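You operate a simulated robot arm through the tools that you are given. There is no shell and no other tool. Be economical: measure what you need, move in short steps, check, and stop when the job is done.

You run a simulated two-armed robot. Do the job below in one go: nothing can be reset, and whatever is moved stays where it is left.

TASK
Grease the top of the reel stand's spindle and close the tin again.
Fine: use the round brush and the grease tin; the brush goes back in its pot. A coat counts when it lies all over at full strength: go over it till it gets no stronger.
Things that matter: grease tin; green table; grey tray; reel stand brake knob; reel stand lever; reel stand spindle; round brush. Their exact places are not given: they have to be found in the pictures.

Only the result counts: the job must be done as asked and must still hold three seconds after the hand-in. Knocking over, shifting, dropping, spilling or breaking anything else fails it.

THE ROBOT
Two 7-joint arms with two-finger parallel grippers on one trunk, on a base that drives. Base frame: it is fixed to the floor where the robot stands at the start and does not move with it; the origin is under the middle of the robot, x ahead of it, y to its left, z up; the surface under the hand at the start is at about z = 0.85. Readings come in m, rad, newtons and seconds.
The left shoulder is at the start at [0.07, 0.134, 1.251], the right one opposite. With the tool pointing down near the work surface each hand reaches from about 0.1 to 0.64 m from the robot's upright axis, wherever it stands, measured 20 degrees to its own side. Places, roughly: green table [0.6, -0.2, 0.8]; reel stand brake knob [0.5, -0.8, 0.9]; reel stand lever [0.4, -0.6, 0.9]; reel stand spindle [0.6, -0.7, 0.9]. Payload 1.57 kg a hand.
Tool frame (each hand has its own): the origin (TCP) lies between the finger pads and is the grasp point; the fingertips stand 0.03 m ahead of it; z points along the fingers, y is the line along which they close. The gripper opens to 0.08 m. The fingers are 0.017 m wide and 0.012 m thick; the gripper's body (0.04 by 0.082 m) begins 0.08 m behind the TCP.
Orientation is told as [roll, pitch, yaw] about the base's x, y, z axes, in that order, counted from this pose: with the fingers straight down and closing along the base's y, the tool's x points along the base's -x, its y along +y and its z along -z.

THE INTERFACE
- The arms move only by the tool arm_command. It takes "left_rows", "right_rows" or both (then of equal length, played together; a hand with none holds still); each is a list of rows, each a list of 3 entries, a list of its own where there are three numbers: the finger opening in mm, from 0 to 80, then the shift along the tool's x, y, z in mm, then the turn, a rotation vector about the tool's x, y, z in rad. In form: [[grip, [x, y, z], [rx, ry, rz]], ...]. A call has 1 to 12 rows; each row is the pose to reach, as a shift and turn from the pose commanded when the call began, along the tool's axes at that moment. Rows are played at 5 a second. More than 0.05 m and 0.15 rad between two rows, or a gripper value outside its range, and nothing of the call is played. Where a pose cannot be reached the arm comes as near as it can. A force on the tool above 60 N (or 10 N above the force at the start of the call, whichever is more), or a blocked arm, ends the call early, and 0.2 s more pass. The fingers move at their own pace (about 0.153 m/s each) and stop on an object; they squeeze with about 27 N. The grip force told is the motor's: it shows also when the fingers shut on nothing. Time passes only in rows, and 0.2 s behind the last, so rows that repeat a pose let the fingers close. It gives the time, the measured TCP pose, the force on the tool (base axes), the opening and the grip force at its end, in the units of the frame above (readings bear some noise), with the torque about the TCP (base axes, N m) and any sound that the robot's microphone picked up.
- Cameras (640 x 400 px; columns grow to the right, rows downward): "scene" is now at [0.1201, -0.0406, 1.4638]; the picture's right is [-0.51, -0.86, 0.00], its down [-0.61, 0.36, -0.70] and it looks along [0.61, -0.35, -0.71] (base axes); focal length 214 px, centre (320, 200). "left" rides on the left gripper at [0.072, 0.007, -0.122] in its tool frame; the picture's right is [-0.09, 1.00, 0.00], its down [-0.84, -0.08, -0.54] and it looks along [-0.54, -0.05, 0.84] (tool axes); focal length 238 px, centre (320, 200). "right" rides on the right gripper at [0.072, -0.007, -0.122] in its tool frame; the picture's right is [0.09, 1.00, 0.00], its down [-0.84, 0.08, -0.54] and it looks along [-0.54, 0.05, 0.84] (tool axes); focal length 238 px, centre (320, 200).
- camera(camera): a new picture of that camera. The clock stands still meanwhile.
- raise_lower(by): slides the trunk up (or, below 0, down) by that many m; the arms and the scene camera ride with it, the base frame stays. It gives what a move gives, with no picture.
- drive_base(legs): drives the robot by 1 to 6 legs, each [ahead, left, turn to the left] in m, m and rad, along the robot's own axes; the way and the turn of a leg run together, so that a leg with both is an arc; at most 1.5 m and 3.142 rad a leg. The arms and the cameras ride along, it lands a little off, and it stops where it bumps. It gives what a move gives.
- pan_tilt(pan, tilt): turns the head with the scene camera to pan (to the left, within 1.501 rad either way) and tilt (down, from -0.506 to 1.204), counted from straight ahead of the robot. It gives what a move gives.
- probe_pixels(camera, pixels): for up to 12 pixels [column, row] of the newest picture of that camera ("zoom" is the newest enlarged one), the place [x, y, z] in the base frame of the surface seen there, good to about 0.002 m. The clock stands still meanwhile.
- inspect(camera, box): a new picture of the part [left, top, right, bottom] of that camera's present view, enlarged. The clock stands still meanwhile.
- hand_in(): hands the job in; it is judged then, once.

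Work in short steps. Measure before you move; look again where a grasp or a placing could have gone wrong, and mend it. You have 80 turns and 62 pictures in all, those below and enlarged ones among them. Open the grippers and draw the arms clear of the work before you hand the job in, unless the task says otherwise; then end with one line.

The tools are called after "Request:" as a command line: name --argument value ..., lists and objects as JSON in quotes. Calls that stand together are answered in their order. arm_command: Moves the arms, as the interface text tells. Its arguments: {"type":"object","properties":{"left_rows":{"type":"array","items":{"type":"array"}},"right_rows":{"type":"array","items":{"type":"array"}}},"required":[]} The other tools are called the same way: raise_lower (by) slides the trunk up or down; drive_base (legs) drives the base; pan_tilt (pan, tilt) turns the head that bears the scene camera; camera (camera) takes a picture; probe_pixels (camera, pixels) gives the place of the surface under pixels of a picture; inspect (camera, box) takes an enlarged picture of a part of a camera's view; hand_in () hands the job in.

At the start:

```text
t: 0.0
left_tool_pos: [0.3871, -0.045, 1.3346]
left_ee_rot: [0.0, 0.001, 0.001]
left_wrist_force: [0.4, 0.3, 0.1]
left_torque: [0.01, 0.01, 0.01]
left_finger_gap: 0.0798
left_grip_force: 0.1
right_tool_pos: [0.3332, -0.423, 1.4028]
right_ee_rot: [-0.001, -0.001, 0.002]
right_wrist_force: [0.0, 0.1, 0.3]
right_torque: [0.0, -0.01, -0.02]
right_finger_gap: 0.08
right_grip_force: 0.0
trunk travel left (down, up): [-0.825, 0.115]
robot x, y, heading: [0.0004, -0.0046, -0.003]
head pan, tilt: [-0.531, 0.792]
```

scene: 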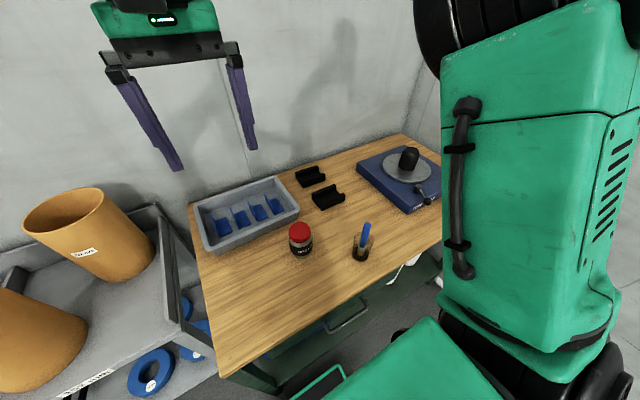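
right: 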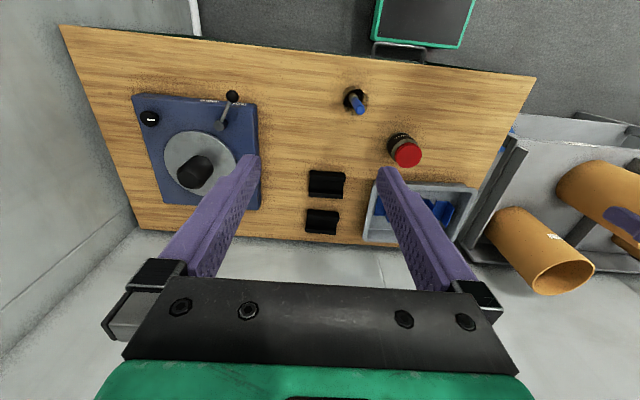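
left: 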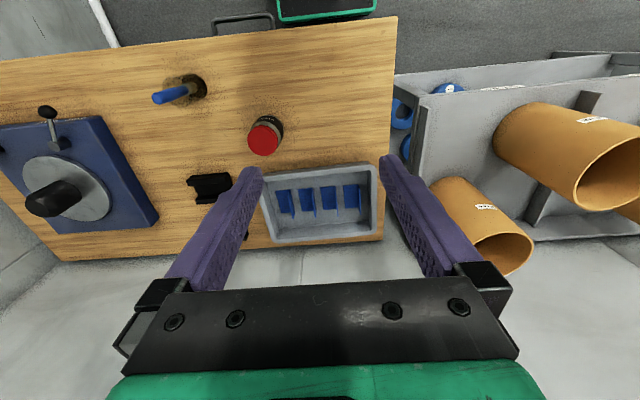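

The table shows the red-lidded tin near (300,238), the brush pot near (362,240) and the reel stand near (405,170). I enlarge these areas to measure them.

Request:
inspect --camera "scene" --box '[270, 200, 398, 280]'

Request:
probe_pixels --camera "zoom" --pixels '[[150, 140], [120, 145], [180, 145], [150, 115], [150, 210], [150, 275], [490, 130], [460, 190], [450, 290], [440, 240], [300, 300], [430, 190]]'

Request:
inspect --camera "right" --box '[110, 60, 302, 180]'

Request:
inspect --camera "scene" --box '[340, 130, 468, 210]'

```text
5.00 times, centred on (334, 240) of scene
```

zoom: 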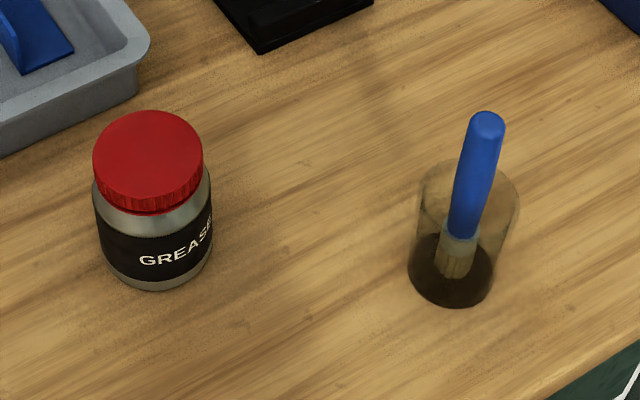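

```text
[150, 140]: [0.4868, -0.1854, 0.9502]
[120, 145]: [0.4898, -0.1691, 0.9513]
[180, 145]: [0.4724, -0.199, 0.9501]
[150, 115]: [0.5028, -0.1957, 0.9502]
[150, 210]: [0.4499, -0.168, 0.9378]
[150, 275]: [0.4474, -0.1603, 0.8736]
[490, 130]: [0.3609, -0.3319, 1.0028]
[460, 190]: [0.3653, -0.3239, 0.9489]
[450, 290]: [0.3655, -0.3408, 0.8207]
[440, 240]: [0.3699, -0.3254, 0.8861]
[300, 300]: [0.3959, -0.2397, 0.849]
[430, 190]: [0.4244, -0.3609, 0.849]
```

```text
3.33 times, centred on (206, 120) of right
```

zoom: 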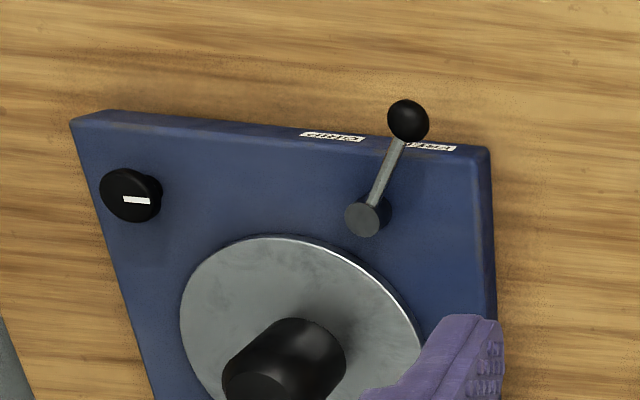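

```text
5.00 times, centred on (404, 170) of scene
```

zoom: 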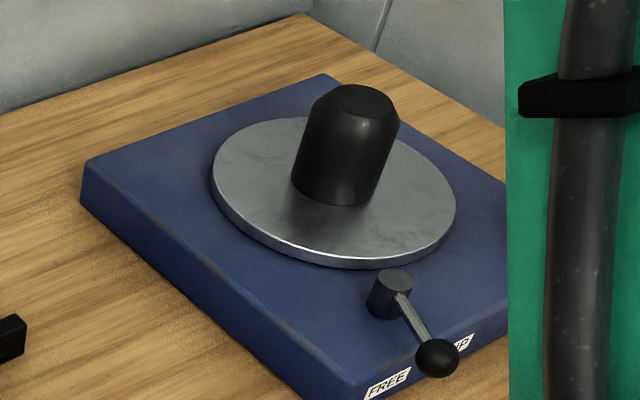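

Now I measure the spindle, lever and knob, and read the labels.

Request:
probe_pixels --camera "zoom" --pixels '[[360, 100], [335, 100], [385, 103], [360, 88], [360, 116], [350, 150], [395, 130], [335, 190], [300, 235], [390, 282], [437, 355], [150, 200]]'

Request:
inspect --camera "right" --box '[190, 80, 254, 120]'

Request:
inspect --camera "scene" --box '[190, 150, 350, 250]'

Request:
probe_pixels --camera "zoom" --pixels '[[60, 230], [210, 275], [270, 245], [320, 225], [90, 390], [415, 235], [345, 115], [40, 250], [480, 100], [540, 190]]'

Request:
probe_pixels --camera "right" --pixels '[[152, 118], [144, 120], [232, 96], [221, 124], [355, 100], [405, 155], [138, 95], [258, 103]]'

```text
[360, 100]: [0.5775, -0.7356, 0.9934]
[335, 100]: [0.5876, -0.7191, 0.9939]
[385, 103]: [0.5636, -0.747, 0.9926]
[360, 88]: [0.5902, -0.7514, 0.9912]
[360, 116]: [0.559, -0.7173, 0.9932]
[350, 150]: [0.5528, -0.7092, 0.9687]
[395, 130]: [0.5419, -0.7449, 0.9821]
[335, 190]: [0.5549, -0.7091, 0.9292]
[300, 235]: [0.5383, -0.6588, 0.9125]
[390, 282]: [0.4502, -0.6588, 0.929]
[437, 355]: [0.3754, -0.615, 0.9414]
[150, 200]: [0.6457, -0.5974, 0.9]
```

```text
10.00 times, centred on (222, 100) of right
```

zoom: 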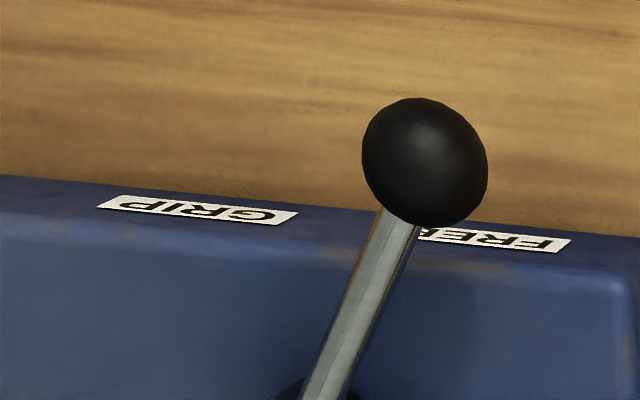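

```text
4.00 times, centred on (270, 200) of scene
```

zoom: 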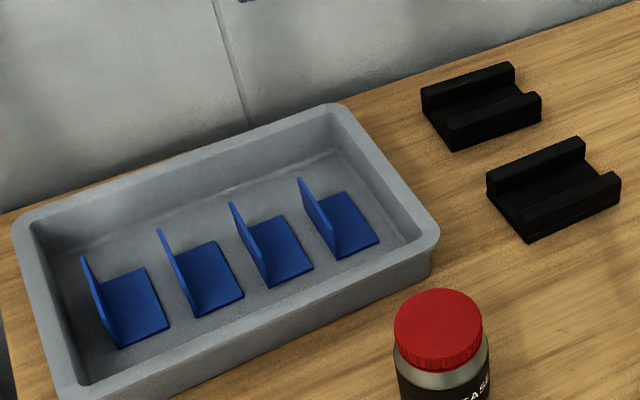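

```text
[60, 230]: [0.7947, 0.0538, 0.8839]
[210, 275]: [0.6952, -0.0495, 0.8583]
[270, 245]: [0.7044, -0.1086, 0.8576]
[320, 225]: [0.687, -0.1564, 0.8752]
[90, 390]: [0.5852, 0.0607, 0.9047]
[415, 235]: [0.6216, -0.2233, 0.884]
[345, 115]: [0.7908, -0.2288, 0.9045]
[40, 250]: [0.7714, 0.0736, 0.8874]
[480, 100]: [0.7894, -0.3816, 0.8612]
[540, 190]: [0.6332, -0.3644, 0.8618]
```

```text
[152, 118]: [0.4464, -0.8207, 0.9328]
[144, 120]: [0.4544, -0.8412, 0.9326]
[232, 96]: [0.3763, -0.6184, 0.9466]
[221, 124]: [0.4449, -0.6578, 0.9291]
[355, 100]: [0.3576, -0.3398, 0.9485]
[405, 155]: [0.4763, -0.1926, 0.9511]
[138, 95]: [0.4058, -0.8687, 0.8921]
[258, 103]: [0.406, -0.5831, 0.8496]
```

Lid centre reads about (0.480,-0.183), top z 0.95, and the spindle top is at (0.575,-0.733,0.993). I move the left arm aside and bring the right hand above the tin.

Request:
arm_command --left_rows '[[80, [0, 40, 0], [0, 0, 0]], [80, [0, 80, 0], [0, 0, 0]], [80, [0, 120, 0], [0, 0, 0]], [80, [0, 160, 0], [0, 0, 0]], [80, [0, 200, 0], [0, 0, 0]], [80, [0, 200, 0], [0, 0, 0]], [80, [0, 200, 0], [0, 0, 0]], [80, [0, 200, 0], [0, 0, 0]], [80, [0, 200, 0], [0, 0, 0]], [80, [0, 200, 0], [0, 0, 0]], [80, [0, 200, 0], [0, 0, 0]], [80, [0, 200, 0], [0, 0, 0]]]' --right_rows '[[80, [-24, 40, 0], [0, 0, 0]], [80, [-49, 80, 0], [0, 0, 0]], [80, [-73, 120, 0], [0, 0, 0]], [80, [-98, 160, 0], [0, 0, 0]], [80, [-122, 200, 0], [0, 0, 0]], [80, [-147, 240, 0], [0, 0, 0]], [80, [-147, 240, 49], [0, 0, 0]], [80, [-147, 240, 98], [0, 0, 0]], [80, [-147, 240, 147], [0, 0, 0]], [80, [-147, 240, 196], [0, 0, 0]], [80, [-147, 240, 245], [0, 0, 0]], [80, [-147, 240, 294], [0, 0, 0]]]'

Request:
camera --camera "right"

```text
t: 2.6
left_tool_pos: [0.3866, 0.1535, 1.3361]
left_ee_rot: [0.003, 0.002, 0.0]
left_wrist_force: [1.2, -0.2, -0.3]
left_torque: [0.0, -0.02, -0.01]
left_finger_gap: 0.0799
left_grip_force: 0.0
right_tool_pos: [0.5015, -0.2143, 1.1127]
right_ee_rot: [0.029, -0.007, -0.021]
right_wrist_force: [0.0, -0.3, 0.6]
right_torque: [0.01, 0.02, 0.0]
right_finger_gap: 0.0802
right_grip_force: 0.1
right hand out of reach, approached as far as the arm can: row 5, 6, 10, 11, 12
trunk travel left (down, up): [-0.825, 0.115]
robot x, y, heading: [0.0013, -0.001, 0.003]
head pan, tilt: [-0.531, 0.792]
```

```text
53 pictures are left
```

right: 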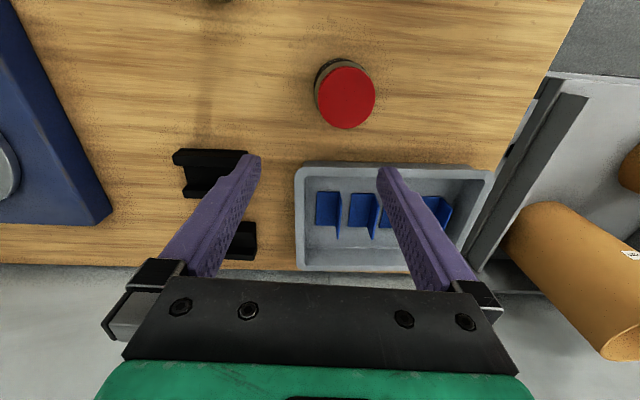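

The right arm stopped short at (0.5015,-0.214). I probe the lid outline at (345,97) for its centre and retry the small shift.

Request:
probe_pixels --camera "right" --pixels '[[345, 97], [320, 97], [371, 97], [346, 70], [346, 124]]'

Request:
arm_command --right_rows '[[80, [10, 15, 0], [0, 0, 0]], [80, [22, 31, 0], [-0.029, 0.007, 0.021]], [80, [22, 31, 40], [-0.029, 0.007, 0.021]]]'

```text
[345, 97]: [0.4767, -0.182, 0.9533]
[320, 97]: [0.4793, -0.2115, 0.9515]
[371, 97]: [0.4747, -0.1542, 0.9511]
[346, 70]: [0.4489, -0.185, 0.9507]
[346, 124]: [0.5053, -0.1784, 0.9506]
```

```text
t: 3.4
left_tool_pos: [0.3873, 0.1556, 1.3363]
left_ee_rot: [-0.001, 0.002, 0.0]
left_wrist_force: [-0.1, 0.3, -0.3]
left_torque: [-0.01, 0.0, 0.0]
left_finger_gap: 0.0802
left_grip_force: 0.0
right_tool_pos: [0.5035, -0.2079, 1.0773]
right_ee_rot: [0.046, 0.007, -0.036]
right_wrist_force: [0.1, -0.3, -0.4]
right_torque: [-0.02, 0.0, 0.02]
right_finger_gap: 0.08
right_grip_force: 0.0
right hand out of reach, approached as far as the arm can: row 1, 2, 3
trunk travel left (down, up): [-0.825, 0.115]
robot x, y, heading: [0.0001, -0.0015, -0.001]
head pan, tilt: [-0.531, 0.792]
```

The lid centre is (0.477,-0.183) with radius 0.030, but the arm is blocked from moving inward. I drive the base 0.12 m left to put the tin further to the right hand's side.

Request:
drive_base --legs '[[0, 0.12, 0]]'

Request:
arm_command --right_rows '[[80, [0, 0, -20], [-0.046, -0.007, 0.036]], [80, [0, 0, -20], [-0.046, -0.007, 0.036]]]'

```text
t: 4.6
left_tool_pos: [0.3866, 0.2725, 1.3362]
left_ee_rot: [0.003, 0.0, -0.001]
left_wrist_force: [-0.5, -0.9, -0.2]
left_torque: [-0.02, 0.0, 0.03]
left_finger_gap: 0.0801
left_grip_force: 0.0
right_tool_pos: [0.5007, -0.0921, 1.0755]
right_ee_rot: [0.044, 0.013, -0.037]
right_wrist_force: [-0.7, 0.6, 0.6]
right_torque: [0.0, 0.03, -0.03]
right_finger_gap: 0.08
right_grip_force: 0.1
trunk travel left (down, up): [-0.825, 0.115]
robot x, y, heading: [-0.0019, 0.119, 0.001]
head pan, tilt: [-0.531, 0.792]
```

```text
t: 5.2
left_tool_pos: [0.3881, 0.2733, 1.3366]
left_ee_rot: [0.002, 0.001, -0.001]
left_wrist_force: [-0.4, -0.3, 1.0]
left_torque: [0.0, 0.05, -0.03]
left_finger_gap: 0.08
left_grip_force: 0.1
right_tool_pos: [0.5012, -0.0961, 1.0955]
right_ee_rot: [0.108, 0.007, -0.09]
right_wrist_force: [0.3, -0.2, 0.3]
right_torque: [0.04, 0.02, 0.0]
right_finger_gap: 0.0798
right_grip_force: 0.1
trunk travel left (down, up): [-0.825, 0.115]
robot x, y, heading: [0.0004, 0.1219, -0.0]
head pan, tilt: [-0.531, 0.792]
```

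The sign about the tool's x and z is reversed, so I correct the rotation and move over the lid.

Request:
arm_command --right_rows '[[80, [8, -30, 0], [0.05, 0, -0.04]], [80, [16, -60, 0], [0.108, -0.007, -0.09]], [80, [24, -87, 0], [0.108, -0.007, -0.09]], [80, [24, -87, 0], [0.108, -0.007, -0.09]]]'

```text
t: 6.2
left_tool_pos: [0.3871, 0.2757, 1.3356]
left_ee_rot: [-0.001, 0.001, -0.001]
left_wrist_force: [0.0, -0.2, 0.3]
left_torque: [0.01, 0.02, -0.01]
left_finger_gap: 0.0799
left_grip_force: 0.0
right_tool_pos: [0.468, -0.1778, 1.0883]
right_ee_rot: [-0.012, 0.0, 0.007]
right_wrist_force: [0.0, 0.8, -0.3]
right_torque: [0.01, -0.01, 0.01]
right_finger_gap: 0.08
right_grip_force: 0.0
trunk travel left (down, up): [-0.825, 0.115]
robot x, y, heading: [-0.0004, 0.1207, -0.001]
head pan, tilt: [-0.531, 0.792]
```

Now I centre, lower so the fingertips sit at about z 0.936 beside the lid, and close.

Request:
arm_command --right_rows '[[80, [-9, -5, 0], [-0.012, 0, 0.007]], [80, [-9, -5, 40], [-0.012, 0, 0.007]], [80, [-9, -5, 80], [-0.012, 0, 0.007]], [80, [-9, -5, 121], [-0.012, 0, 0.007]], [80, [-9, -5, 121], [-0.012, 0, 0.007]]]'

Request:
camera --camera "right"

```text
t: 7.4
left_tool_pos: [0.3875, 0.2754, 1.3365]
left_ee_rot: [0.0, 0.0, -0.001]
left_wrist_force: [0.1, -0.1, 0.4]
left_torque: [0.0, 0.0, -0.04]
left_finger_gap: 0.0798
left_grip_force: 0.1
right_tool_pos: [0.4811, -0.1815, 0.9667]
right_ee_rot: [-0.01, -0.003, 0.011]
right_wrist_force: [0.3, -1.2, -0.2]
right_torque: [-0.03, -0.02, 0.01]
right_finger_gap: 0.0801
right_grip_force: 0.0
trunk travel left (down, up): [-0.825, 0.115]
robot x, y, heading: [0.0001, 0.1183, -0.002]
head pan, tilt: [-0.531, 0.792]
```

```text
52 pictures are left
```

right: 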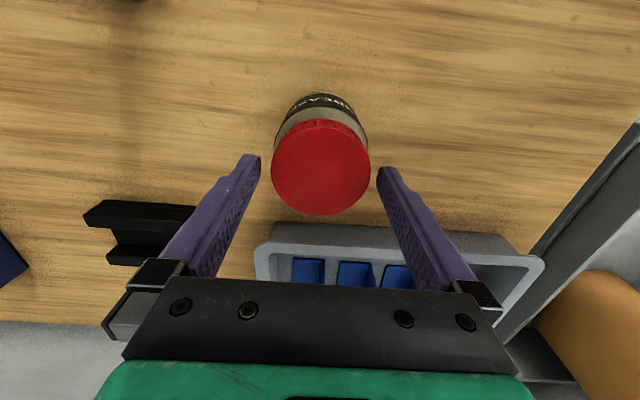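

The lid is centred between the fingertips. I close and twist counter-clockwise by 0.9 rad.

Request:
arm_command --right_rows '[[50, [4, -1, 0], [0, 0, 0]], [50, [4, -1, 0], [0, 0, 0]], [50, [4, -1, 0], [0, 0, 0]], [50, [4, -1, 0], [0, 0, -0.15]], [50, [4, -1, 0], [0, 0, -0.3]], [50, [4, -1, 0], [0, 0, -0.45]], [50, [4, -1, 0], [0, 0, -0.6]], [50, [4, -1, 0], [0, 0, -0.75]], [50, [4, -1, 0], [0, 0, -0.9]]]'

Request:
camera --camera "scene"

```text
t: 9.4
left_tool_pos: [0.3875, 0.2747, 1.3352]
left_ee_rot: [0.001, 0.0, -0.002]
left_wrist_force: [-0.6, 0.5, -0.8]
left_torque: [0.01, 0.02, 0.01]
left_finger_gap: 0.0804
left_grip_force: 0.0
right_tool_pos: [0.4768, -0.1849, 0.9677]
right_ee_rot: [-0.006, 0.002, 0.913]
right_wrist_force: [0.5, -2.0, 0.7]
right_torque: [-0.08, -0.2, -0.07]
right_finger_gap: 0.0627
right_grip_force: 26.9
trunk travel left (down, up): [-0.825, 0.115]
robot x, y, heading: [0.0032, 0.1185, -0.002]
head pan, tilt: [-0.531, 0.792]
```

```text
51 pictures are left
```

scene: 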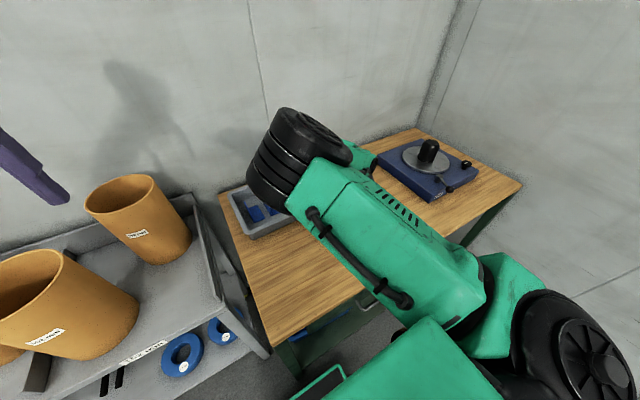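

The scene view is hidden by the arm, so I check with the right camera whether the label turned.

Request:
camera --camera "right"

```text
50 pictures are left
```

right: 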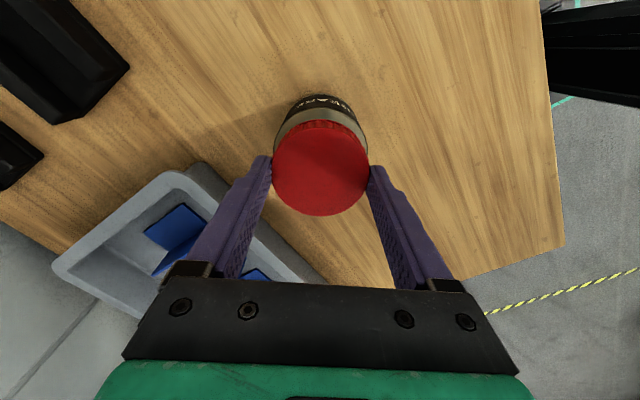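

The label turned together with the lid, so this is a screw lid and the body must be held. I release, lift the right hand and turn it back to yaw 0, while the left hand yaws toward the tin.

Request:
arm_command --left_rows '[[80, [0, 0, 0], [0, 0, 0.13]], [80, [0, 0, 0], [0, 0, 0.26]], [80, [0, 0, 0], [0, 0, 0.4]], [80, [0, 0, 0], [0, 0, 0.53]], [80, [0, 0, 0], [0, 0, 0.66]], [80, [0, 0, 0], [0, 0, 0.8]], [80, [0, 0, 0], [0, 0, 0.8]], [80, [0, 0, 0], [0, 0, 0.8]], [80, [0, 0, 0], [0, 0, 0.8]], [80, [0, 0, 0], [0, 0, 0.8]]]' --right_rows '[[80, [0, 0, 0], [0, 0, 0]], [80, [0, 0, 0], [0, 0, 0]], [80, [0, 0, -30], [0, 0, 0.0]], [80, [0, 0, -60], [0, 0, 0.13]], [80, [0, 0, -100], [0, 0, 0.26]], [80, [0, 0, -100], [0, 0, 0.39]], [80, [0, 0, -100], [0, 0, 0.52]], [80, [0, 0, -100], [0, 0, 0.65]], [80, [0, 0, -100], [0, 0, 0.78]], [80, [0, 0, -100], [0, 0, 0.91]]]'

Request:
arm_command --left_rows '[[80, [0, 0, 0], [0, -0.14, 0]], [80, [0, 0, 0], [0, -0.28, 0]], [80, [0, 0, 0], [0, -0.42, 0]], [80, [0, 0, 0], [0, -0.56, 0]], [80, [0, 0, 0], [0, -0.7, 0]], [80, [0, 0, 0], [0, -0.84, 0]], [80, [0, 0, 0], [0, -1.0, 0]]]'

```text
t: 11.6
left_tool_pos: [0.388, 0.2743, 1.3353]
left_ee_rot: [0.0, -0.001, -0.8]
left_wrist_force: [-0.2, 0.6, -0.8]
left_torque: [0.04, -0.01, -0.01]
left_finger_gap: 0.0801
left_grip_force: 0.1
right_tool_pos: [0.475, -0.1825, 1.0673]
right_ee_rot: [-0.005, -0.003, -0.001]
right_wrist_force: [-0.7, 0.4, -0.3]
right_torque: [0.02, 0.0, 0.02]
right_finger_gap: 0.08
right_grip_force: 0.1
trunk travel left (down, up): [-0.825, 0.115]
robot x, y, heading: [0.0032, 0.124, 0.002]
head pan, tilt: [-0.531, 0.792]
```

```text
refused: row 7 steps farther than a row can; nothing moved
```

Both moves went well; I replay the tilt with smaller steps.

Request:
arm_command --left_rows '[[80, [0, 0, 0], [0, -0.14, 0]], [80, [0, 0, 0], [0, -0.28, 0]], [80, [0, 0, 0], [0, -0.42, 0]], [80, [0, 0, 0], [0, -0.56, 0]], [80, [0, 0, 0], [0, -0.7, 0]], [80, [0, 0, 0], [0, -0.84, 0]], [80, [0, 0, 0], [0, -0.98, 0]], [80, [0, 0, 0], [0, -1.0, 0]]]'

```text
t: 13.4
left_tool_pos: [0.387, 0.2749, 1.3362]
left_ee_rot: [0.003, -1.001, -0.802]
left_wrist_force: [0.4, 0.4, -0.4]
left_torque: [-0.01, 0.05, 0.0]
left_finger_gap: 0.0798
left_grip_force: 0.1
right_tool_pos: [0.4746, -0.1823, 1.0677]
right_ee_rot: [-0.005, -0.003, 0.0]
right_wrist_force: [-0.2, -0.6, -0.6]
right_torque: [0.0, 0.01, -0.01]
right_finger_gap: 0.0802
right_grip_force: 0.1
trunk travel left (down, up): [-0.825, 0.115]
robot x, y, heading: [-0.002, 0.1219, 0.002]
head pan, tilt: [-0.531, 0.792]
```

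Now I move the left hand to the pre-grasp point about 0.12 m behind the tin along its pointing direction.

Request:
arm_command --left_rows '[[80, [14, -21, 38], [0, 0, 0]], [80, [28, -42, 75], [0, 0, 0]], [80, [42, -64, 113], [0, 0, 0]], [80, [56, -85, 151], [0, 0, 0]], [80, [70, -106, 189], [0, 0, 0]], [80, [84, -127, 226], [0, 0, 0]], [80, [98, -149, 264], [0, 0, 0]], [80, [112, -170, 302], [0, 0, 0]], [80, [126, -191, 340], [0, 0, 0]], [80, [140, -212, 377], [0, 0, 0]], [80, [154, -234, 415], [0, 0, 0]], [80, [168, -255, 453], [0, 0, 0]]]'

Request:
camera --camera "left"

```text
t: 16.0
left_tool_pos: [0.4056, -0.114, 0.9481]
left_ee_rot: [0.003, -0.998, -0.804]
left_wrist_force: [-0.1, 0.5, -0.2]
left_torque: [0.01, 0.0, 0.01]
left_finger_gap: 0.0801
left_grip_force: 0.1
left hand out of reach, approached as far as the arm can: row 1, 2, 3, 4, 5, 6
right_tool_pos: [0.4751, -0.1849, 1.0675]
right_ee_rot: [-0.006, -0.005, 0.0]
right_wrist_force: [-0.2, -0.3, -0.8]
right_torque: [0.03, -0.03, -0.03]
right_finger_gap: 0.0799
right_grip_force: 0.1
trunk travel left (down, up): [-0.825, 0.115]
robot x, y, heading: [0.0006, 0.1205, -0.002]
head pan, tilt: [-0.531, 0.792]
```

```text
49 pictures are left
```

left: 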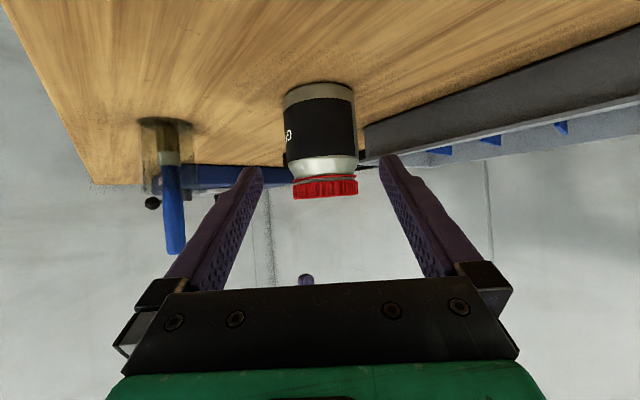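

The tin is centred between the left fingers (inverted view). I probe its body, shoulder and lid edges for sizes.

Request:
probe_pixels --camera "left" --pixels '[[320, 120], [288, 120], [352, 120], [322, 165], [325, 180], [325, 192], [298, 188], [355, 188], [320, 92]]'

```text
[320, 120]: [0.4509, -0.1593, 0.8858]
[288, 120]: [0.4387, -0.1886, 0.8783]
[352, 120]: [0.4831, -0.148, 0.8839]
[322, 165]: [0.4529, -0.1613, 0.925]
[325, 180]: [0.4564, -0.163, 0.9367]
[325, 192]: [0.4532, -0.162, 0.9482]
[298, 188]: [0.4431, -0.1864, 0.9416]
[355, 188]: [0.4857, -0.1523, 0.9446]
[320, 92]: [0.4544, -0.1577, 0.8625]
```

The tin axis is near (0.476,-0.183). I advance 114 mm along the left tool axis and close on the body.

Request:
arm_command --left_rows '[[80, [0, 2, 40], [0, 0, 0]], [80, [0, 2, 80], [0, 0, 0]], [80, [0, 2, 114], [0, 0, 0]], [80, [0, 2, 114], [0, 0, 0]], [50, [0, 2, 114], [0, 0, 0]], [50, [0, 2, 114], [0, 0, 0]], [50, [0, 2, 114], [0, 0, 0]]]'

Request:
camera --camera "left"

Request:
camera --camera "right"

```text
t: 16.8
left_tool_pos: [0.4765, -0.1152, 0.8761]
left_ee_rot: [0.093, -0.993, -0.87]
left_wrist_force: [-40.5, 46.5, 41.1]
left_torque: [-1.41, 1.69, -2.89]
left_finger_gap: 0.0789
left_grip_force: 0.2
left hand out of reach, approached as far as the arm can: row 3
right_tool_pos: [0.4703, -0.1814, 1.0705]
right_ee_rot: [-0.008, -0.006, -0.002]
right_wrist_force: [0.2, -0.6, -0.8]
right_torque: [0.09, 0.11, 0.01]
right_finger_gap: 0.0799
right_grip_force: 0.1
trunk travel left (down, up): [-0.825, 0.115]
robot x, y, heading: [-0.0044, 0.1198, -0.004]
head pan, tilt: [-0.531, 0.792]
stopped in row 3 (left hand): the force on the tool passed its limit at 102 N (the readings are from after the stop); the commanded pose is now the measured one
```

```text
48 pictures are left
```

left: 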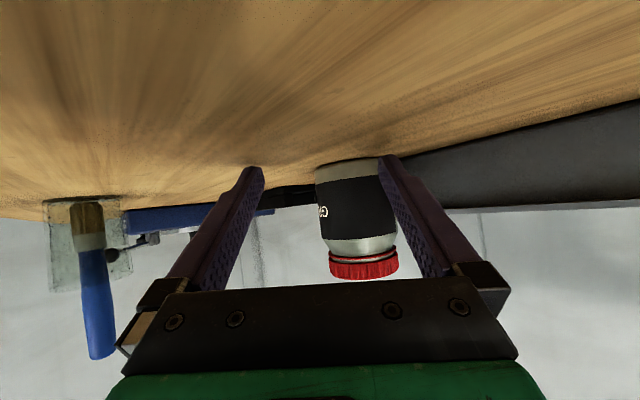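

```text
47 pictures are left
```

right: 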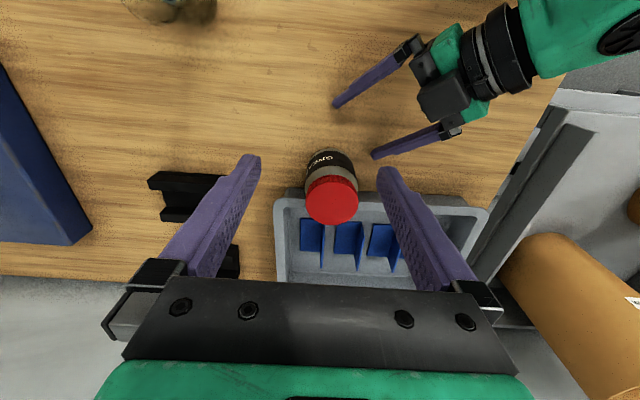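

The left hand slipped sideways and pressed on something. I measure where the tin stands now.

Request:
probe_pixels --camera "right" --pixels '[[332, 200], [308, 200], [356, 200], [332, 222], [330, 170], [340, 100], [380, 152], [330, 192]]'

Request:
inspect --camera "right" --box '[260, 80, 480, 240]'

```text
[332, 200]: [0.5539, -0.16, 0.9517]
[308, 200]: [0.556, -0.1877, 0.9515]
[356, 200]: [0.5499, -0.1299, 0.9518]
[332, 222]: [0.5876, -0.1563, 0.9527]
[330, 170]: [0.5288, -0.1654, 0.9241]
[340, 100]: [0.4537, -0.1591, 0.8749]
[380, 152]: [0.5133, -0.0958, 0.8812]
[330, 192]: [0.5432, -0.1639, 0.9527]
```

```text
2.50 times, centred on (370, 160) of right
```

zoom: 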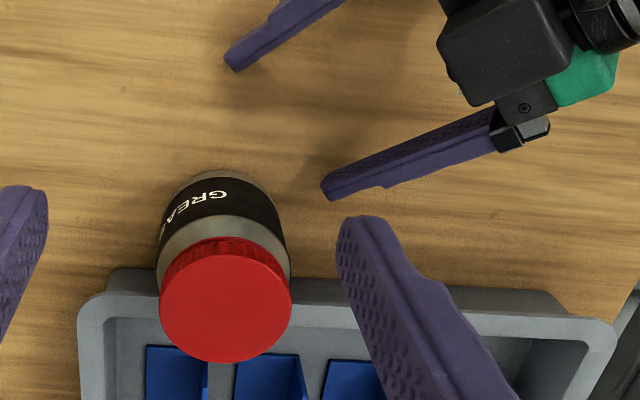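

The tin still stands upright, now at about (0.555,-0.159). I draw the left hand straight back and up clear of it, and check the whole scene.

Request:
arm_command --left_rows '[[80, [0, 0, -40], [0, 0, 0]], [80, [0, 0, -80], [0, 0, 0]], [80, [0, 0, -120], [0, 0, 0]], [80, [-40, 0, -147], [0, 0, 0]], [80, [-80, 0, -173], [0, 0, 0]], [80, [-120, 0, -197], [0, 0, 0]]]'

Request:
camera --camera "right"

```text
t: 18.1
left_tool_pos: [0.4061, -0.0537, 1.0766]
left_ee_rot: [0.089, -0.976, -0.866]
left_wrist_force: [0.2, 0.1, 0.5]
left_torque: [0.0, -0.01, 0.0]
left_finger_gap: 0.0799
left_grip_force: 0.0
right_tool_pos: [0.4761, -0.1856, 1.0681]
right_ee_rot: [-0.007, -0.002, -0.001]
right_wrist_force: [-0.7, -0.6, 0.1]
right_torque: [0.03, 0.05, 0.01]
right_finger_gap: 0.0799
right_grip_force: 0.0
trunk travel left (down, up): [-0.825, 0.115]
robot x, y, heading: [-0.0024, 0.1196, -0.004]
head pan, tilt: [-0.531, 0.792]
```

```text
45 pictures are left
```

right: 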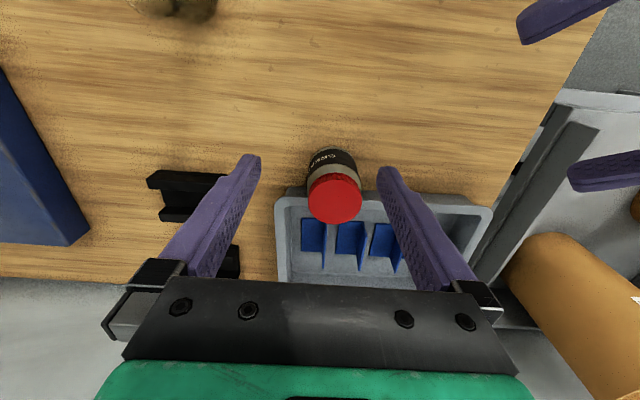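

I probe the tin lid and the tray corners to see whether the tray was moved.

Request:
probe_pixels --camera "right" --pixels '[[335, 198], [312, 198], [358, 198], [335, 222], [283, 200], [300, 190], [485, 210], [380, 200], [283, 270], [420, 200]]'

```text
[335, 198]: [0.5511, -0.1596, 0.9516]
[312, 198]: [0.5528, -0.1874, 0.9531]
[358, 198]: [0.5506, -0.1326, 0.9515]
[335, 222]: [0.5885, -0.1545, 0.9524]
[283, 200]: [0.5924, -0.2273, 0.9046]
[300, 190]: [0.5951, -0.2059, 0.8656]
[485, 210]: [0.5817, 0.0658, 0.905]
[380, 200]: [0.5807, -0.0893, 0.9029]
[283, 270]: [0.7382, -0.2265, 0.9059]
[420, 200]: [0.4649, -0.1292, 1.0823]
```

The tray seems unmoved (rim x≈0.583). I take the lid with the right hand at (0.5535,-0.160), to lift the tin and bring it back for a two-handed twist in the air.

Request:
arm_command --right_rows '[[80, [-39, 13, 0], [0, 0, 0]], [80, [-77, 25, 0], [0, 0, 0]], [80, [-77, 25, 45], [0, 0, 0]], [80, [-77, 25, 80], [0, 0, 0]], [80, [-77, 25, 101], [0, 0, 0]], [80, [-77, 25, 101], [0, 0, 0]], [45, [-77, 25, 101], [0, 0, 0]], [45, [-77, 25, 101], [0, 0, 0]], [45, [-77, 25, 101], [0, 0, 0]], [45, [-77, 25, 81], [0, 0, 0]]]'

Request:
camera --camera "right"

```text
t: 20.4
left_tool_pos: [0.4058, -0.0529, 1.0788]
left_ee_rot: [0.091, -0.98, -0.865]
left_wrist_force: [-0.2, -0.2, -0.3]
left_torque: [0.02, -0.02, 0.0]
left_finger_gap: 0.08
left_grip_force: 0.0
right_tool_pos: [0.5529, -0.1597, 0.9843]
right_ee_rot: [-0.004, -0.002, -0.001]
right_wrist_force: [0.3, 0.1, -6.4]
right_torque: [0.03, 0.1, -0.02]
right_finger_gap: 0.0617
right_grip_force: 26.9
trunk travel left (down, up): [-0.825, 0.115]
robot x, y, heading: [-0.0034, 0.1208, -0.006]
head pan, tilt: [-0.531, 0.792]
```

```text
44 pictures are left
```

right: 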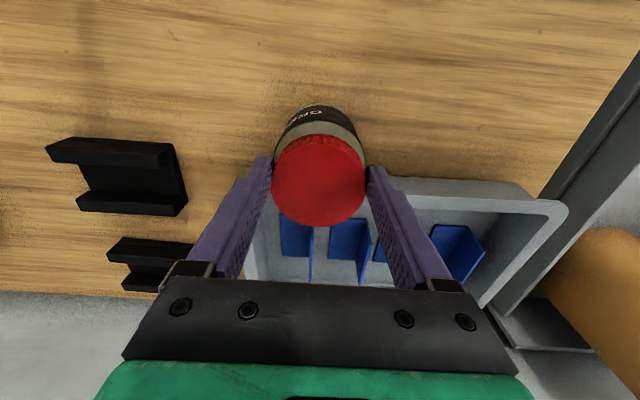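

The tin came up with the lid (about 6 N). I bring it back to (0.476,-0.185) at 0.12 m height while the left hand turns to point along −y.

Request:
arm_command --left_rows '[[80, [2, 12, -3], [0.113, -0.046, 0.048]], [80, [4, 24, -6], [0.226, -0.092, 0.096]], [80, [6, 36, -9], [0.34, -0.138, 0.144]], [80, [8, 48, -12], [0.453, -0.185, 0.192]], [80, [10, 60, -15], [0.567, -0.231, 0.239]], [80, [10, 60, -15], [0.567, -0.231, 0.239]]]' --right_rows '[[45, [0, 0, -45], [0, 0, 0]], [45, [0, 0, -90], [0, 0, 0]], [45, [25, -8, -106], [0, 0, 0]], [45, [51, -17, -106], [0, 0, 0]], [45, [77, -25, -106], [0, 0, 0]], [45, [77, -25, -106], [0, 0, 0]]]'

Request:
camera --camera "left"

```text
t: 21.8
left_tool_pos: [0.4346, 0.0002, 1.0837]
left_ee_rot: [0.001, -1.207, -1.408]
left_wrist_force: [0.1, -0.6, 0.0]
left_torque: [0.0, 0.0, -0.02]
left_finger_gap: 0.08
left_grip_force: 0.0
right_tool_pos: [0.4771, -0.1828, 1.0902]
right_ee_rot: [-0.005, -0.003, -0.005]
right_wrist_force: [0.4, -0.4, -3.6]
right_torque: [-0.02, 0.03, 0.05]
right_finger_gap: 0.0622
right_grip_force: 27.0
trunk travel left (down, up): [-0.825, 0.115]
robot x, y, heading: [-0.0003, 0.1208, -0.005]
head pan, tilt: [-0.531, 0.792]
```

```text
43 pictures are left
```

left: 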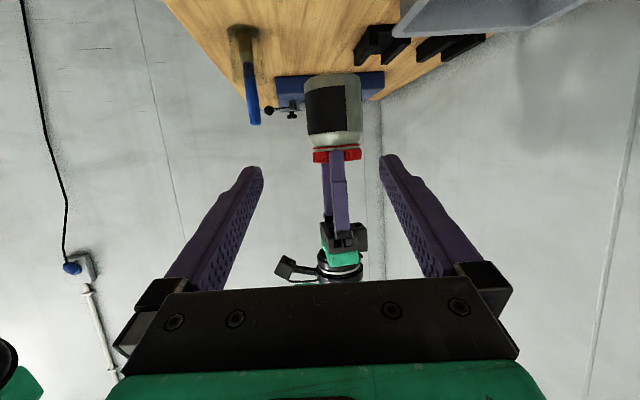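

The view is clean: the tin hangs in front of the left hand. I advance 100 mm first and check tracking.

Request:
arm_command --left_rows '[[80, [3, 6, 35], [0, 0, 0]], [80, [5, 12, 70], [0, 0, 0]], [80, [5, 12, 110], [0, 0, 0]], [80, [5, 12, 110], [0, 0, 0]]]'

Request:
camera --camera "left"

Request:
probe_pixels --camera "left" --pixels '[[320, 110], [320, 140], [320, 155], [320, 168], [300, 120], [345, 120]]'

```text
t: 22.8
left_tool_pos: [0.4632, -0.0989, 1.0382]
left_ee_rot: [0.001, -1.208, -1.406]
left_wrist_force: [-0.3, 0.1, 0.4]
left_torque: [-0.01, 0.0, 0.01]
left_finger_gap: 0.0802
left_grip_force: 0.1
right_tool_pos: [0.4773, -0.1822, 1.0914]
right_ee_rot: [-0.005, -0.002, -0.002]
right_wrist_force: [-0.6, 0.4, -3.4]
right_torque: [-0.02, 0.02, -0.03]
right_finger_gap: 0.0619
right_grip_force: 27.4
trunk travel left (down, up): [-0.825, 0.115]
robot x, y, heading: [0.0002, 0.1207, -0.007]
head pan, tilt: [-0.531, 0.792]
```

```text
42 pictures are left
```

left: 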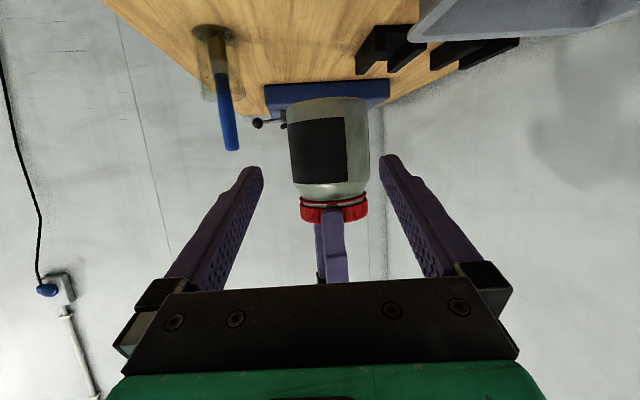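

```text
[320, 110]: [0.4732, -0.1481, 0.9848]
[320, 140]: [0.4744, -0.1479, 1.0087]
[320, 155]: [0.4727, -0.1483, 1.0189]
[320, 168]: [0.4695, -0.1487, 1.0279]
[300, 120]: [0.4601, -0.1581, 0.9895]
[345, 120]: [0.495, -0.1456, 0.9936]
```

Tracking is accurate. I advance the last 85 mm and close on the tin's body.

Request:
arm_command --left_rows '[[80, [2, 2, 40], [0, 0, 0]], [80, [4, 2, 70], [0, 0, 0]], [80, [4, 2, 85], [0, 0, 0]], [80, [4, 2, 85], [0, 0, 0]], [45, [4, 2, 85], [0, 0, 0]], [45, [4, 2, 85], [0, 0, 0]], [45, [4, 2, 85], [0, 0, 0]]]'

Request:
camera --camera "left"

```text
t: 24.4
left_tool_pos: [0.4801, -0.175, 1.0046]
left_ee_rot: [-0.003, -1.205, -1.395]
left_wrist_force: [25.1, -2.6, -1.6]
left_torque: [0.08, 1.12, 0.23]
left_finger_gap: 0.0711
left_grip_force: 27.3
right_tool_pos: [0.4743, -0.1837, 1.0899]
right_ee_rot: [-0.006, 0.002, -0.006]
right_wrist_force: [-23.8, 2.2, 1.2]
right_torque: [0.15, 1.03, -0.03]
right_finger_gap: 0.0621
right_grip_force: 27.3
trunk travel left (down, up): [-0.825, 0.115]
robot x, y, heading: [-0.0009, 0.1222, -0.003]
head pan, tilt: [-0.531, 0.792]
```

```text
41 pictures are left
```

left: 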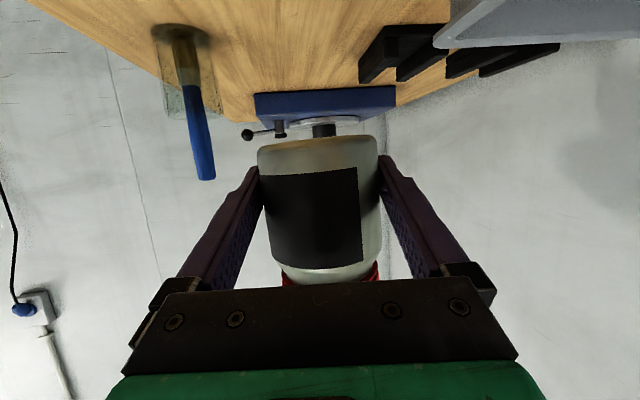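

Both hands hold the tin (gap 71 mm) with a 25 N sideways strain in x. I relieve it by shifting the left hand 3 mm.

Request:
arm_command --left_rows '[[45, [0, 3, 0], [0, 0, 0]], [45, [0, 3, 0], [0, 0, 0]]]'

```text
t: 24.9
left_tool_pos: [0.4816, -0.175, 1.004]
left_ee_rot: [-0.002, -1.208, -1.404]
left_wrist_force: [16.4, 1.6, -1.1]
left_torque: [-0.16, 0.63, 0.13]
left_finger_gap: 0.0711
left_grip_force: 26.8
right_tool_pos: [0.4766, -0.1841, 1.0895]
right_ee_rot: [-0.008, -0.004, -0.004]
right_wrist_force: [-16.1, -1.0, 1.9]
right_torque: [0.12, 0.7, -0.02]
right_finger_gap: 0.0621
right_grip_force: 27.1
trunk travel left (down, up): [-0.825, 0.115]
robot x, y, heading: [0.0006, 0.1217, -0.004]
head pan, tilt: [-0.531, 0.792]
```

Another 5 mm of relief, then I twist the lid 0.9 rad counter-clockwise.

Request:
arm_command --left_rows '[[45, [0, 3, 0], [0, 0, 0]], [45, [0, 5, 0], [0, 0, 0]], [45, [0, 5, 0], [0, 0, 0]], [45, [0, 5, 0], [0, 0, 0]], [45, [0, 5, 0], [0, 0, 0]], [45, [0, 5, 0], [0, 0, 0]], [45, [0, 5, 0], [0, 0, 0]], [45, [0, 5, 0], [0, 0, 0]], [45, [0, 5, 0], [0, 0, 0]]]' --right_rows '[[45, [0, 0, 0], [0, 0, 0]], [45, [0, 0, 0], [0, 0, 0]], [45, [0, 0, 0], [0, 0, 0]], [45, [0, 0, 0], [0, 0, -0.15]], [45, [0, 0, 0], [0, 0, -0.3]], [45, [0, 0, 0], [0, 0, -0.45]], [45, [0, 0, 0], [0, 0, -0.6]], [45, [0, 0, 0], [0, 0, -0.75]], [45, [0, 0, 0], [0, 0, -0.9]]]'

Request:
camera --camera "right"

```text
t: 26.9
left_tool_pos: [0.4854, -0.173, 1.0028]
left_ee_rot: [-0.005, -1.203, -1.401]
left_wrist_force: [-22.6, 8.4, -10.4]
left_torque: [-0.2, -1.13, -0.1]
left_finger_gap: 0.0716
left_grip_force: 27.4
right_tool_pos: [0.4767, -0.185, 1.0941]
right_ee_rot: [-0.012, 0.0, 0.899]
right_wrist_force: [21.8, -8.1, 6.3]
right_torque: [-0.46, -0.96, -0.25]
right_finger_gap: 0.0613
right_grip_force: 27.3
trunk travel left (down, up): [-0.825, 0.115]
robot x, y, heading: [0.0, 0.1195, -0.004]
head pan, tilt: [-0.531, 0.792]
```

```text
40 pictures are left
```

right: 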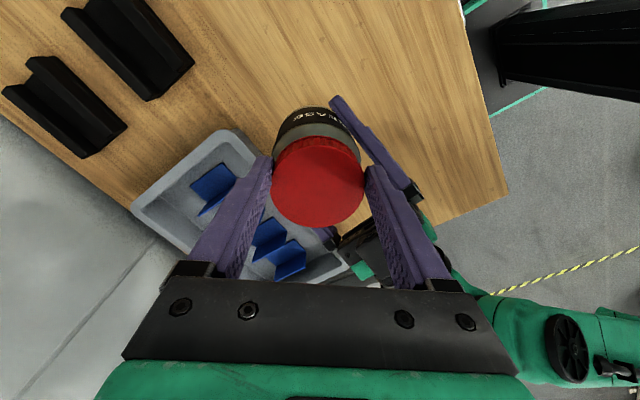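

The label has shifted relative to the lid and the hand was pushed up about 4 mm: it unscrews. I continue 0.75 rad more with a slight lift and ease the left hand back 3 mm.

Request:
arm_command --left_rows '[[45, [0, -3, 0], [0, 0, 0]], [45, [0, -3, 0], [0, 0, 0]], [45, [0, -3, 0], [0, 0, 0]], [45, [0, -3, 0], [0, 0, 0]], [45, [0, -3, 0], [0, 0, 0]], [45, [0, -3, 0], [0, 0, 0]]]' --right_rows '[[45, [0, 0, -1], [0, 0, -0.15]], [45, [0, 0, -2], [0, 0, -0.3]], [45, [0, 0, -3], [0, 0, -0.45]], [45, [0, 0, -4], [0, 0, -0.6]], [45, [0, 0, -4], [0, 0, -0.75]], [45, [0, 0, -4], [0, 0, -0.75]]]'

```text
t: 28.4
left_tool_pos: [0.4823, -0.1752, 1.0032]
left_ee_rot: [-0.004, -1.206, -1.403]
left_wrist_force: [-21.2, -0.2, -10.0]
left_torque: [0.26, -1.09, -0.04]
left_finger_gap: 0.0718
left_grip_force: 27.0
right_tool_pos: [0.476, -0.1832, 1.0962]
right_ee_rot: [-0.005, 0.004, 1.649]
right_wrist_force: [21.4, 0.6, 6.7]
right_torque: [-0.14, -0.89, -0.21]
right_finger_gap: 0.0612
right_grip_force: 27.0
trunk travel left (down, up): [-0.825, 0.115]
robot x, y, heading: [-0.0002, 0.1181, -0.003]
head pan, tilt: [-0.531, 0.792]
```

Turned 1.65 rad in all. I relieve the side strain and test a gentle lift of a few mm.

Request:
arm_command --left_rows '[[45, [0, -4, 0], [0, 0, 0]], [45, [0, -4, 0], [0, 0, 0]], [45, [0, -4, 0], [0, 0, 0]], [45, [0, -4, 0], [0, 0, 0]]]' --right_rows '[[45, [0, 0, 0], [0, 0, 0]], [45, [0, 0, -2], [0, 0, 0]], [45, [0, 0, -5], [0, 0, 0]], [45, [0, 0, -5], [0, 0, 0]]]'

```text
t: 29.4
left_tool_pos: [0.4799, -0.1759, 1.0067]
left_ee_rot: [0.005, -1.213, -1.408]
left_wrist_force: [-7.2, -8.6, 4.8]
left_torque: [0.5, -0.28, 0.03]
left_finger_gap: 0.0715
left_grip_force: 27.0
right_tool_pos: [0.4752, -0.1861, 1.099]
right_ee_rot: [0.004, 0.004, 1.645]
right_wrist_force: [6.8, 8.3, -9.5]
right_torque: [0.2, -0.3, -0.08]
right_finger_gap: 0.0613
right_grip_force: 26.7
trunk travel left (down, up): [-0.825, 0.115]
robot x, y, heading: [-0.0021, 0.1209, -0.008]
head pan, tilt: [-0.531, 0.792]
```

The lid still holds. I release it, turn the right hand back for a second bite (the left holds the tin).

Request:
arm_command --right_rows '[[80, [0, 0, 0], [0, 0, 0]], [80, [0, 0, 0], [0, 0, 0]], [80, [0, 0, 0], [0, 0, 0.15]], [80, [0, 0, 0], [0, 0, 0.3]], [80, [0, 0, 0], [0, 0, 0.45]], [80, [0, 0, 0], [0, 0, 0.6]], [80, [0, 0, 0], [0, 0, 0.75]], [80, [0, 0, 0], [0, 0, 0.9]], [80, [0, 0, 0], [0, 0, 1.05]], [80, [0, 0, 0], [0, 0, 1.2]], [80, [0, 0, 0], [0, 0, 1.35]], [80, [0, 0, 0], [0, 0, 1.5]]]'

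Request:
camera --camera "right"

Request:
probe_pixels --camera "right" --pixels '[[320, 170], [300, 170], [340, 170], [320, 150], [320, 190]]'

```text
t: 31.9
left_tool_pos: [0.4786, -0.1743, 1.006]
left_ee_rot: [-0.001, -1.209, -1.403]
left_wrist_force: [1.7, -7.0, -4.2]
left_torque: [0.49, 0.06, -0.04]
left_finger_gap: 0.0708
left_grip_force: 27.2
right_tool_pos: [0.4758, -0.1849, 1.1037]
right_ee_rot: [0.0, -0.003, 0.142]
right_wrist_force: [-2.8, 8.6, 0.1]
right_torque: [0.26, 0.15, 0.05]
right_finger_gap: 0.0801
right_grip_force: 0.1
trunk travel left (down, up): [-0.825, 0.115]
robot x, y, heading: [-0.0027, 0.1218, -0.004]
head pan, tilt: [-0.531, 0.792]
```

```text
39 pictures are left
```

right: 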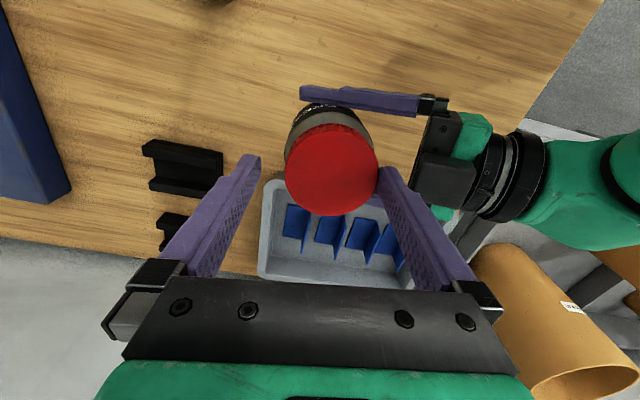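

```text
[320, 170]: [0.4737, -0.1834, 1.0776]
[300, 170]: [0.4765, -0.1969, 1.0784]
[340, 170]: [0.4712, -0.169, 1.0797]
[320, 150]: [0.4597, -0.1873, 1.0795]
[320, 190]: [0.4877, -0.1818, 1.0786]
```

The lid centre is now (0.473,-0.175) with its top at z 1.079, so I recentre (9 mm in y), lower 9 mm, grip and twist 1.2 rad more.

Request:
arm_command --right_rows '[[80, [2, 8, 0], [0, 0, 0]], [80, [2, 8, 9], [0, 0, 0]], [45, [2, 8, 9], [0, 0, 0]], [45, [2, 8, 9], [0, 0, 0]], [45, [2, 8, 9], [0, 0, -0.15]], [45, [2, 8, 9], [0, 0, -0.3]], [45, [2, 8, 8], [0, 0, -0.45]], [45, [2, 8, 8], [0, 0, -0.6]], [45, [2, 8, 7], [0, 0, -0.75]], [45, [2, 8, 7], [0, 0, -0.9]], [45, [2, 8, 6], [0, 0, -1.05]], [45, [2, 8, 6], [0, 0, -1.2]]]'

```text
t: 34.5
left_tool_pos: [0.4791, -0.1762, 1.0052]
left_ee_rot: [-0.002, -1.207, -1.401]
left_wrist_force: [-23.2, 13.3, -0.4]
left_torque: [-0.46, -1.3, 0.08]
left_finger_gap: 0.0697
left_grip_force: 26.8
right_tool_pos: [0.4729, -0.1798, 1.0937]
right_ee_rot: [-0.007, 0.001, 1.342]
right_wrist_force: [22.4, -12.8, -3.9]
right_torque: [-0.66, -0.7, -0.19]
right_finger_gap: 0.0618
right_grip_force: 26.8
trunk travel left (down, up): [-0.825, 0.115]
robot x, y, heading: [0.0023, 0.119, -0.003]
head pan, tilt: [-0.531, 0.792]
```

I ease the side strain, twist 0.45 rad more and test lifting by a few mm.

Request:
arm_command --right_rows '[[45, [2, -4, 0], [0, 0, 0]], [45, [2, -4, 0], [0, 0, -0.15]], [45, [2, -4, -1], [0, 0, -0.3]], [45, [2, -4, -1], [0, 0, -0.45]], [45, [2, -4, -3], [0, 0, -0.45]], [45, [2, -4, -6], [0, 0, -0.45]], [45, [2, -4, -8], [0, 0, -0.45]]]'

Request:
camera --camera "right"

```text
t: 36.1
left_tool_pos: [0.4807, -0.1771, 1.0084]
left_ee_rot: [0.001, -1.212, -1.408]
left_wrist_force: [-15.9, -3.6, 13.1]
left_torque: [0.25, -0.8, 0.07]
left_finger_gap: 0.0708
left_grip_force: 27.1
right_tool_pos: [0.4746, -0.1817, 1.0994]
right_ee_rot: [0.004, 0.003, 1.791]
right_wrist_force: [15.0, 3.3, -17.9]
right_torque: [0.0, -0.54, -0.13]
right_finger_gap: 0.0618
right_grip_force: 26.8
trunk travel left (down, up): [-0.825, 0.115]
robot x, y, heading: [0.0019, 0.1186, -0.003]
head pan, tilt: [-0.531, 0.792]
```

```text
38 pictures are left
```

right: 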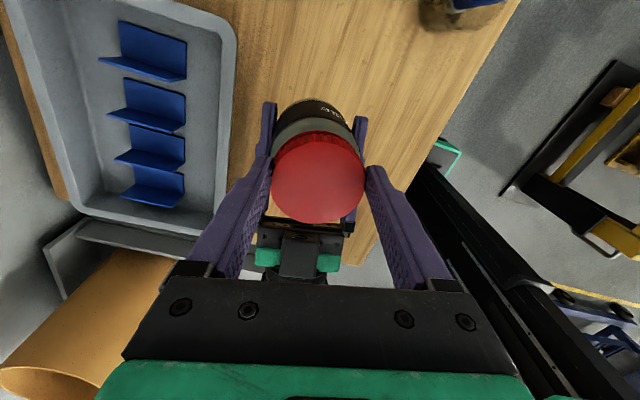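

Still attached. I look with the left camera to see whether the tin body itself slips in the left grip.

Request:
camera --camera "left"

```text
37 pictures are left
```

left: 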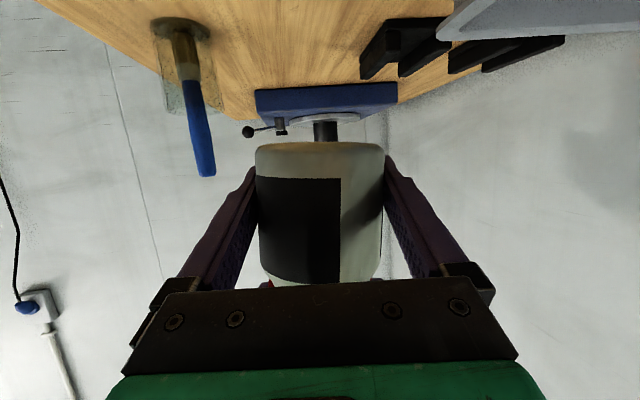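

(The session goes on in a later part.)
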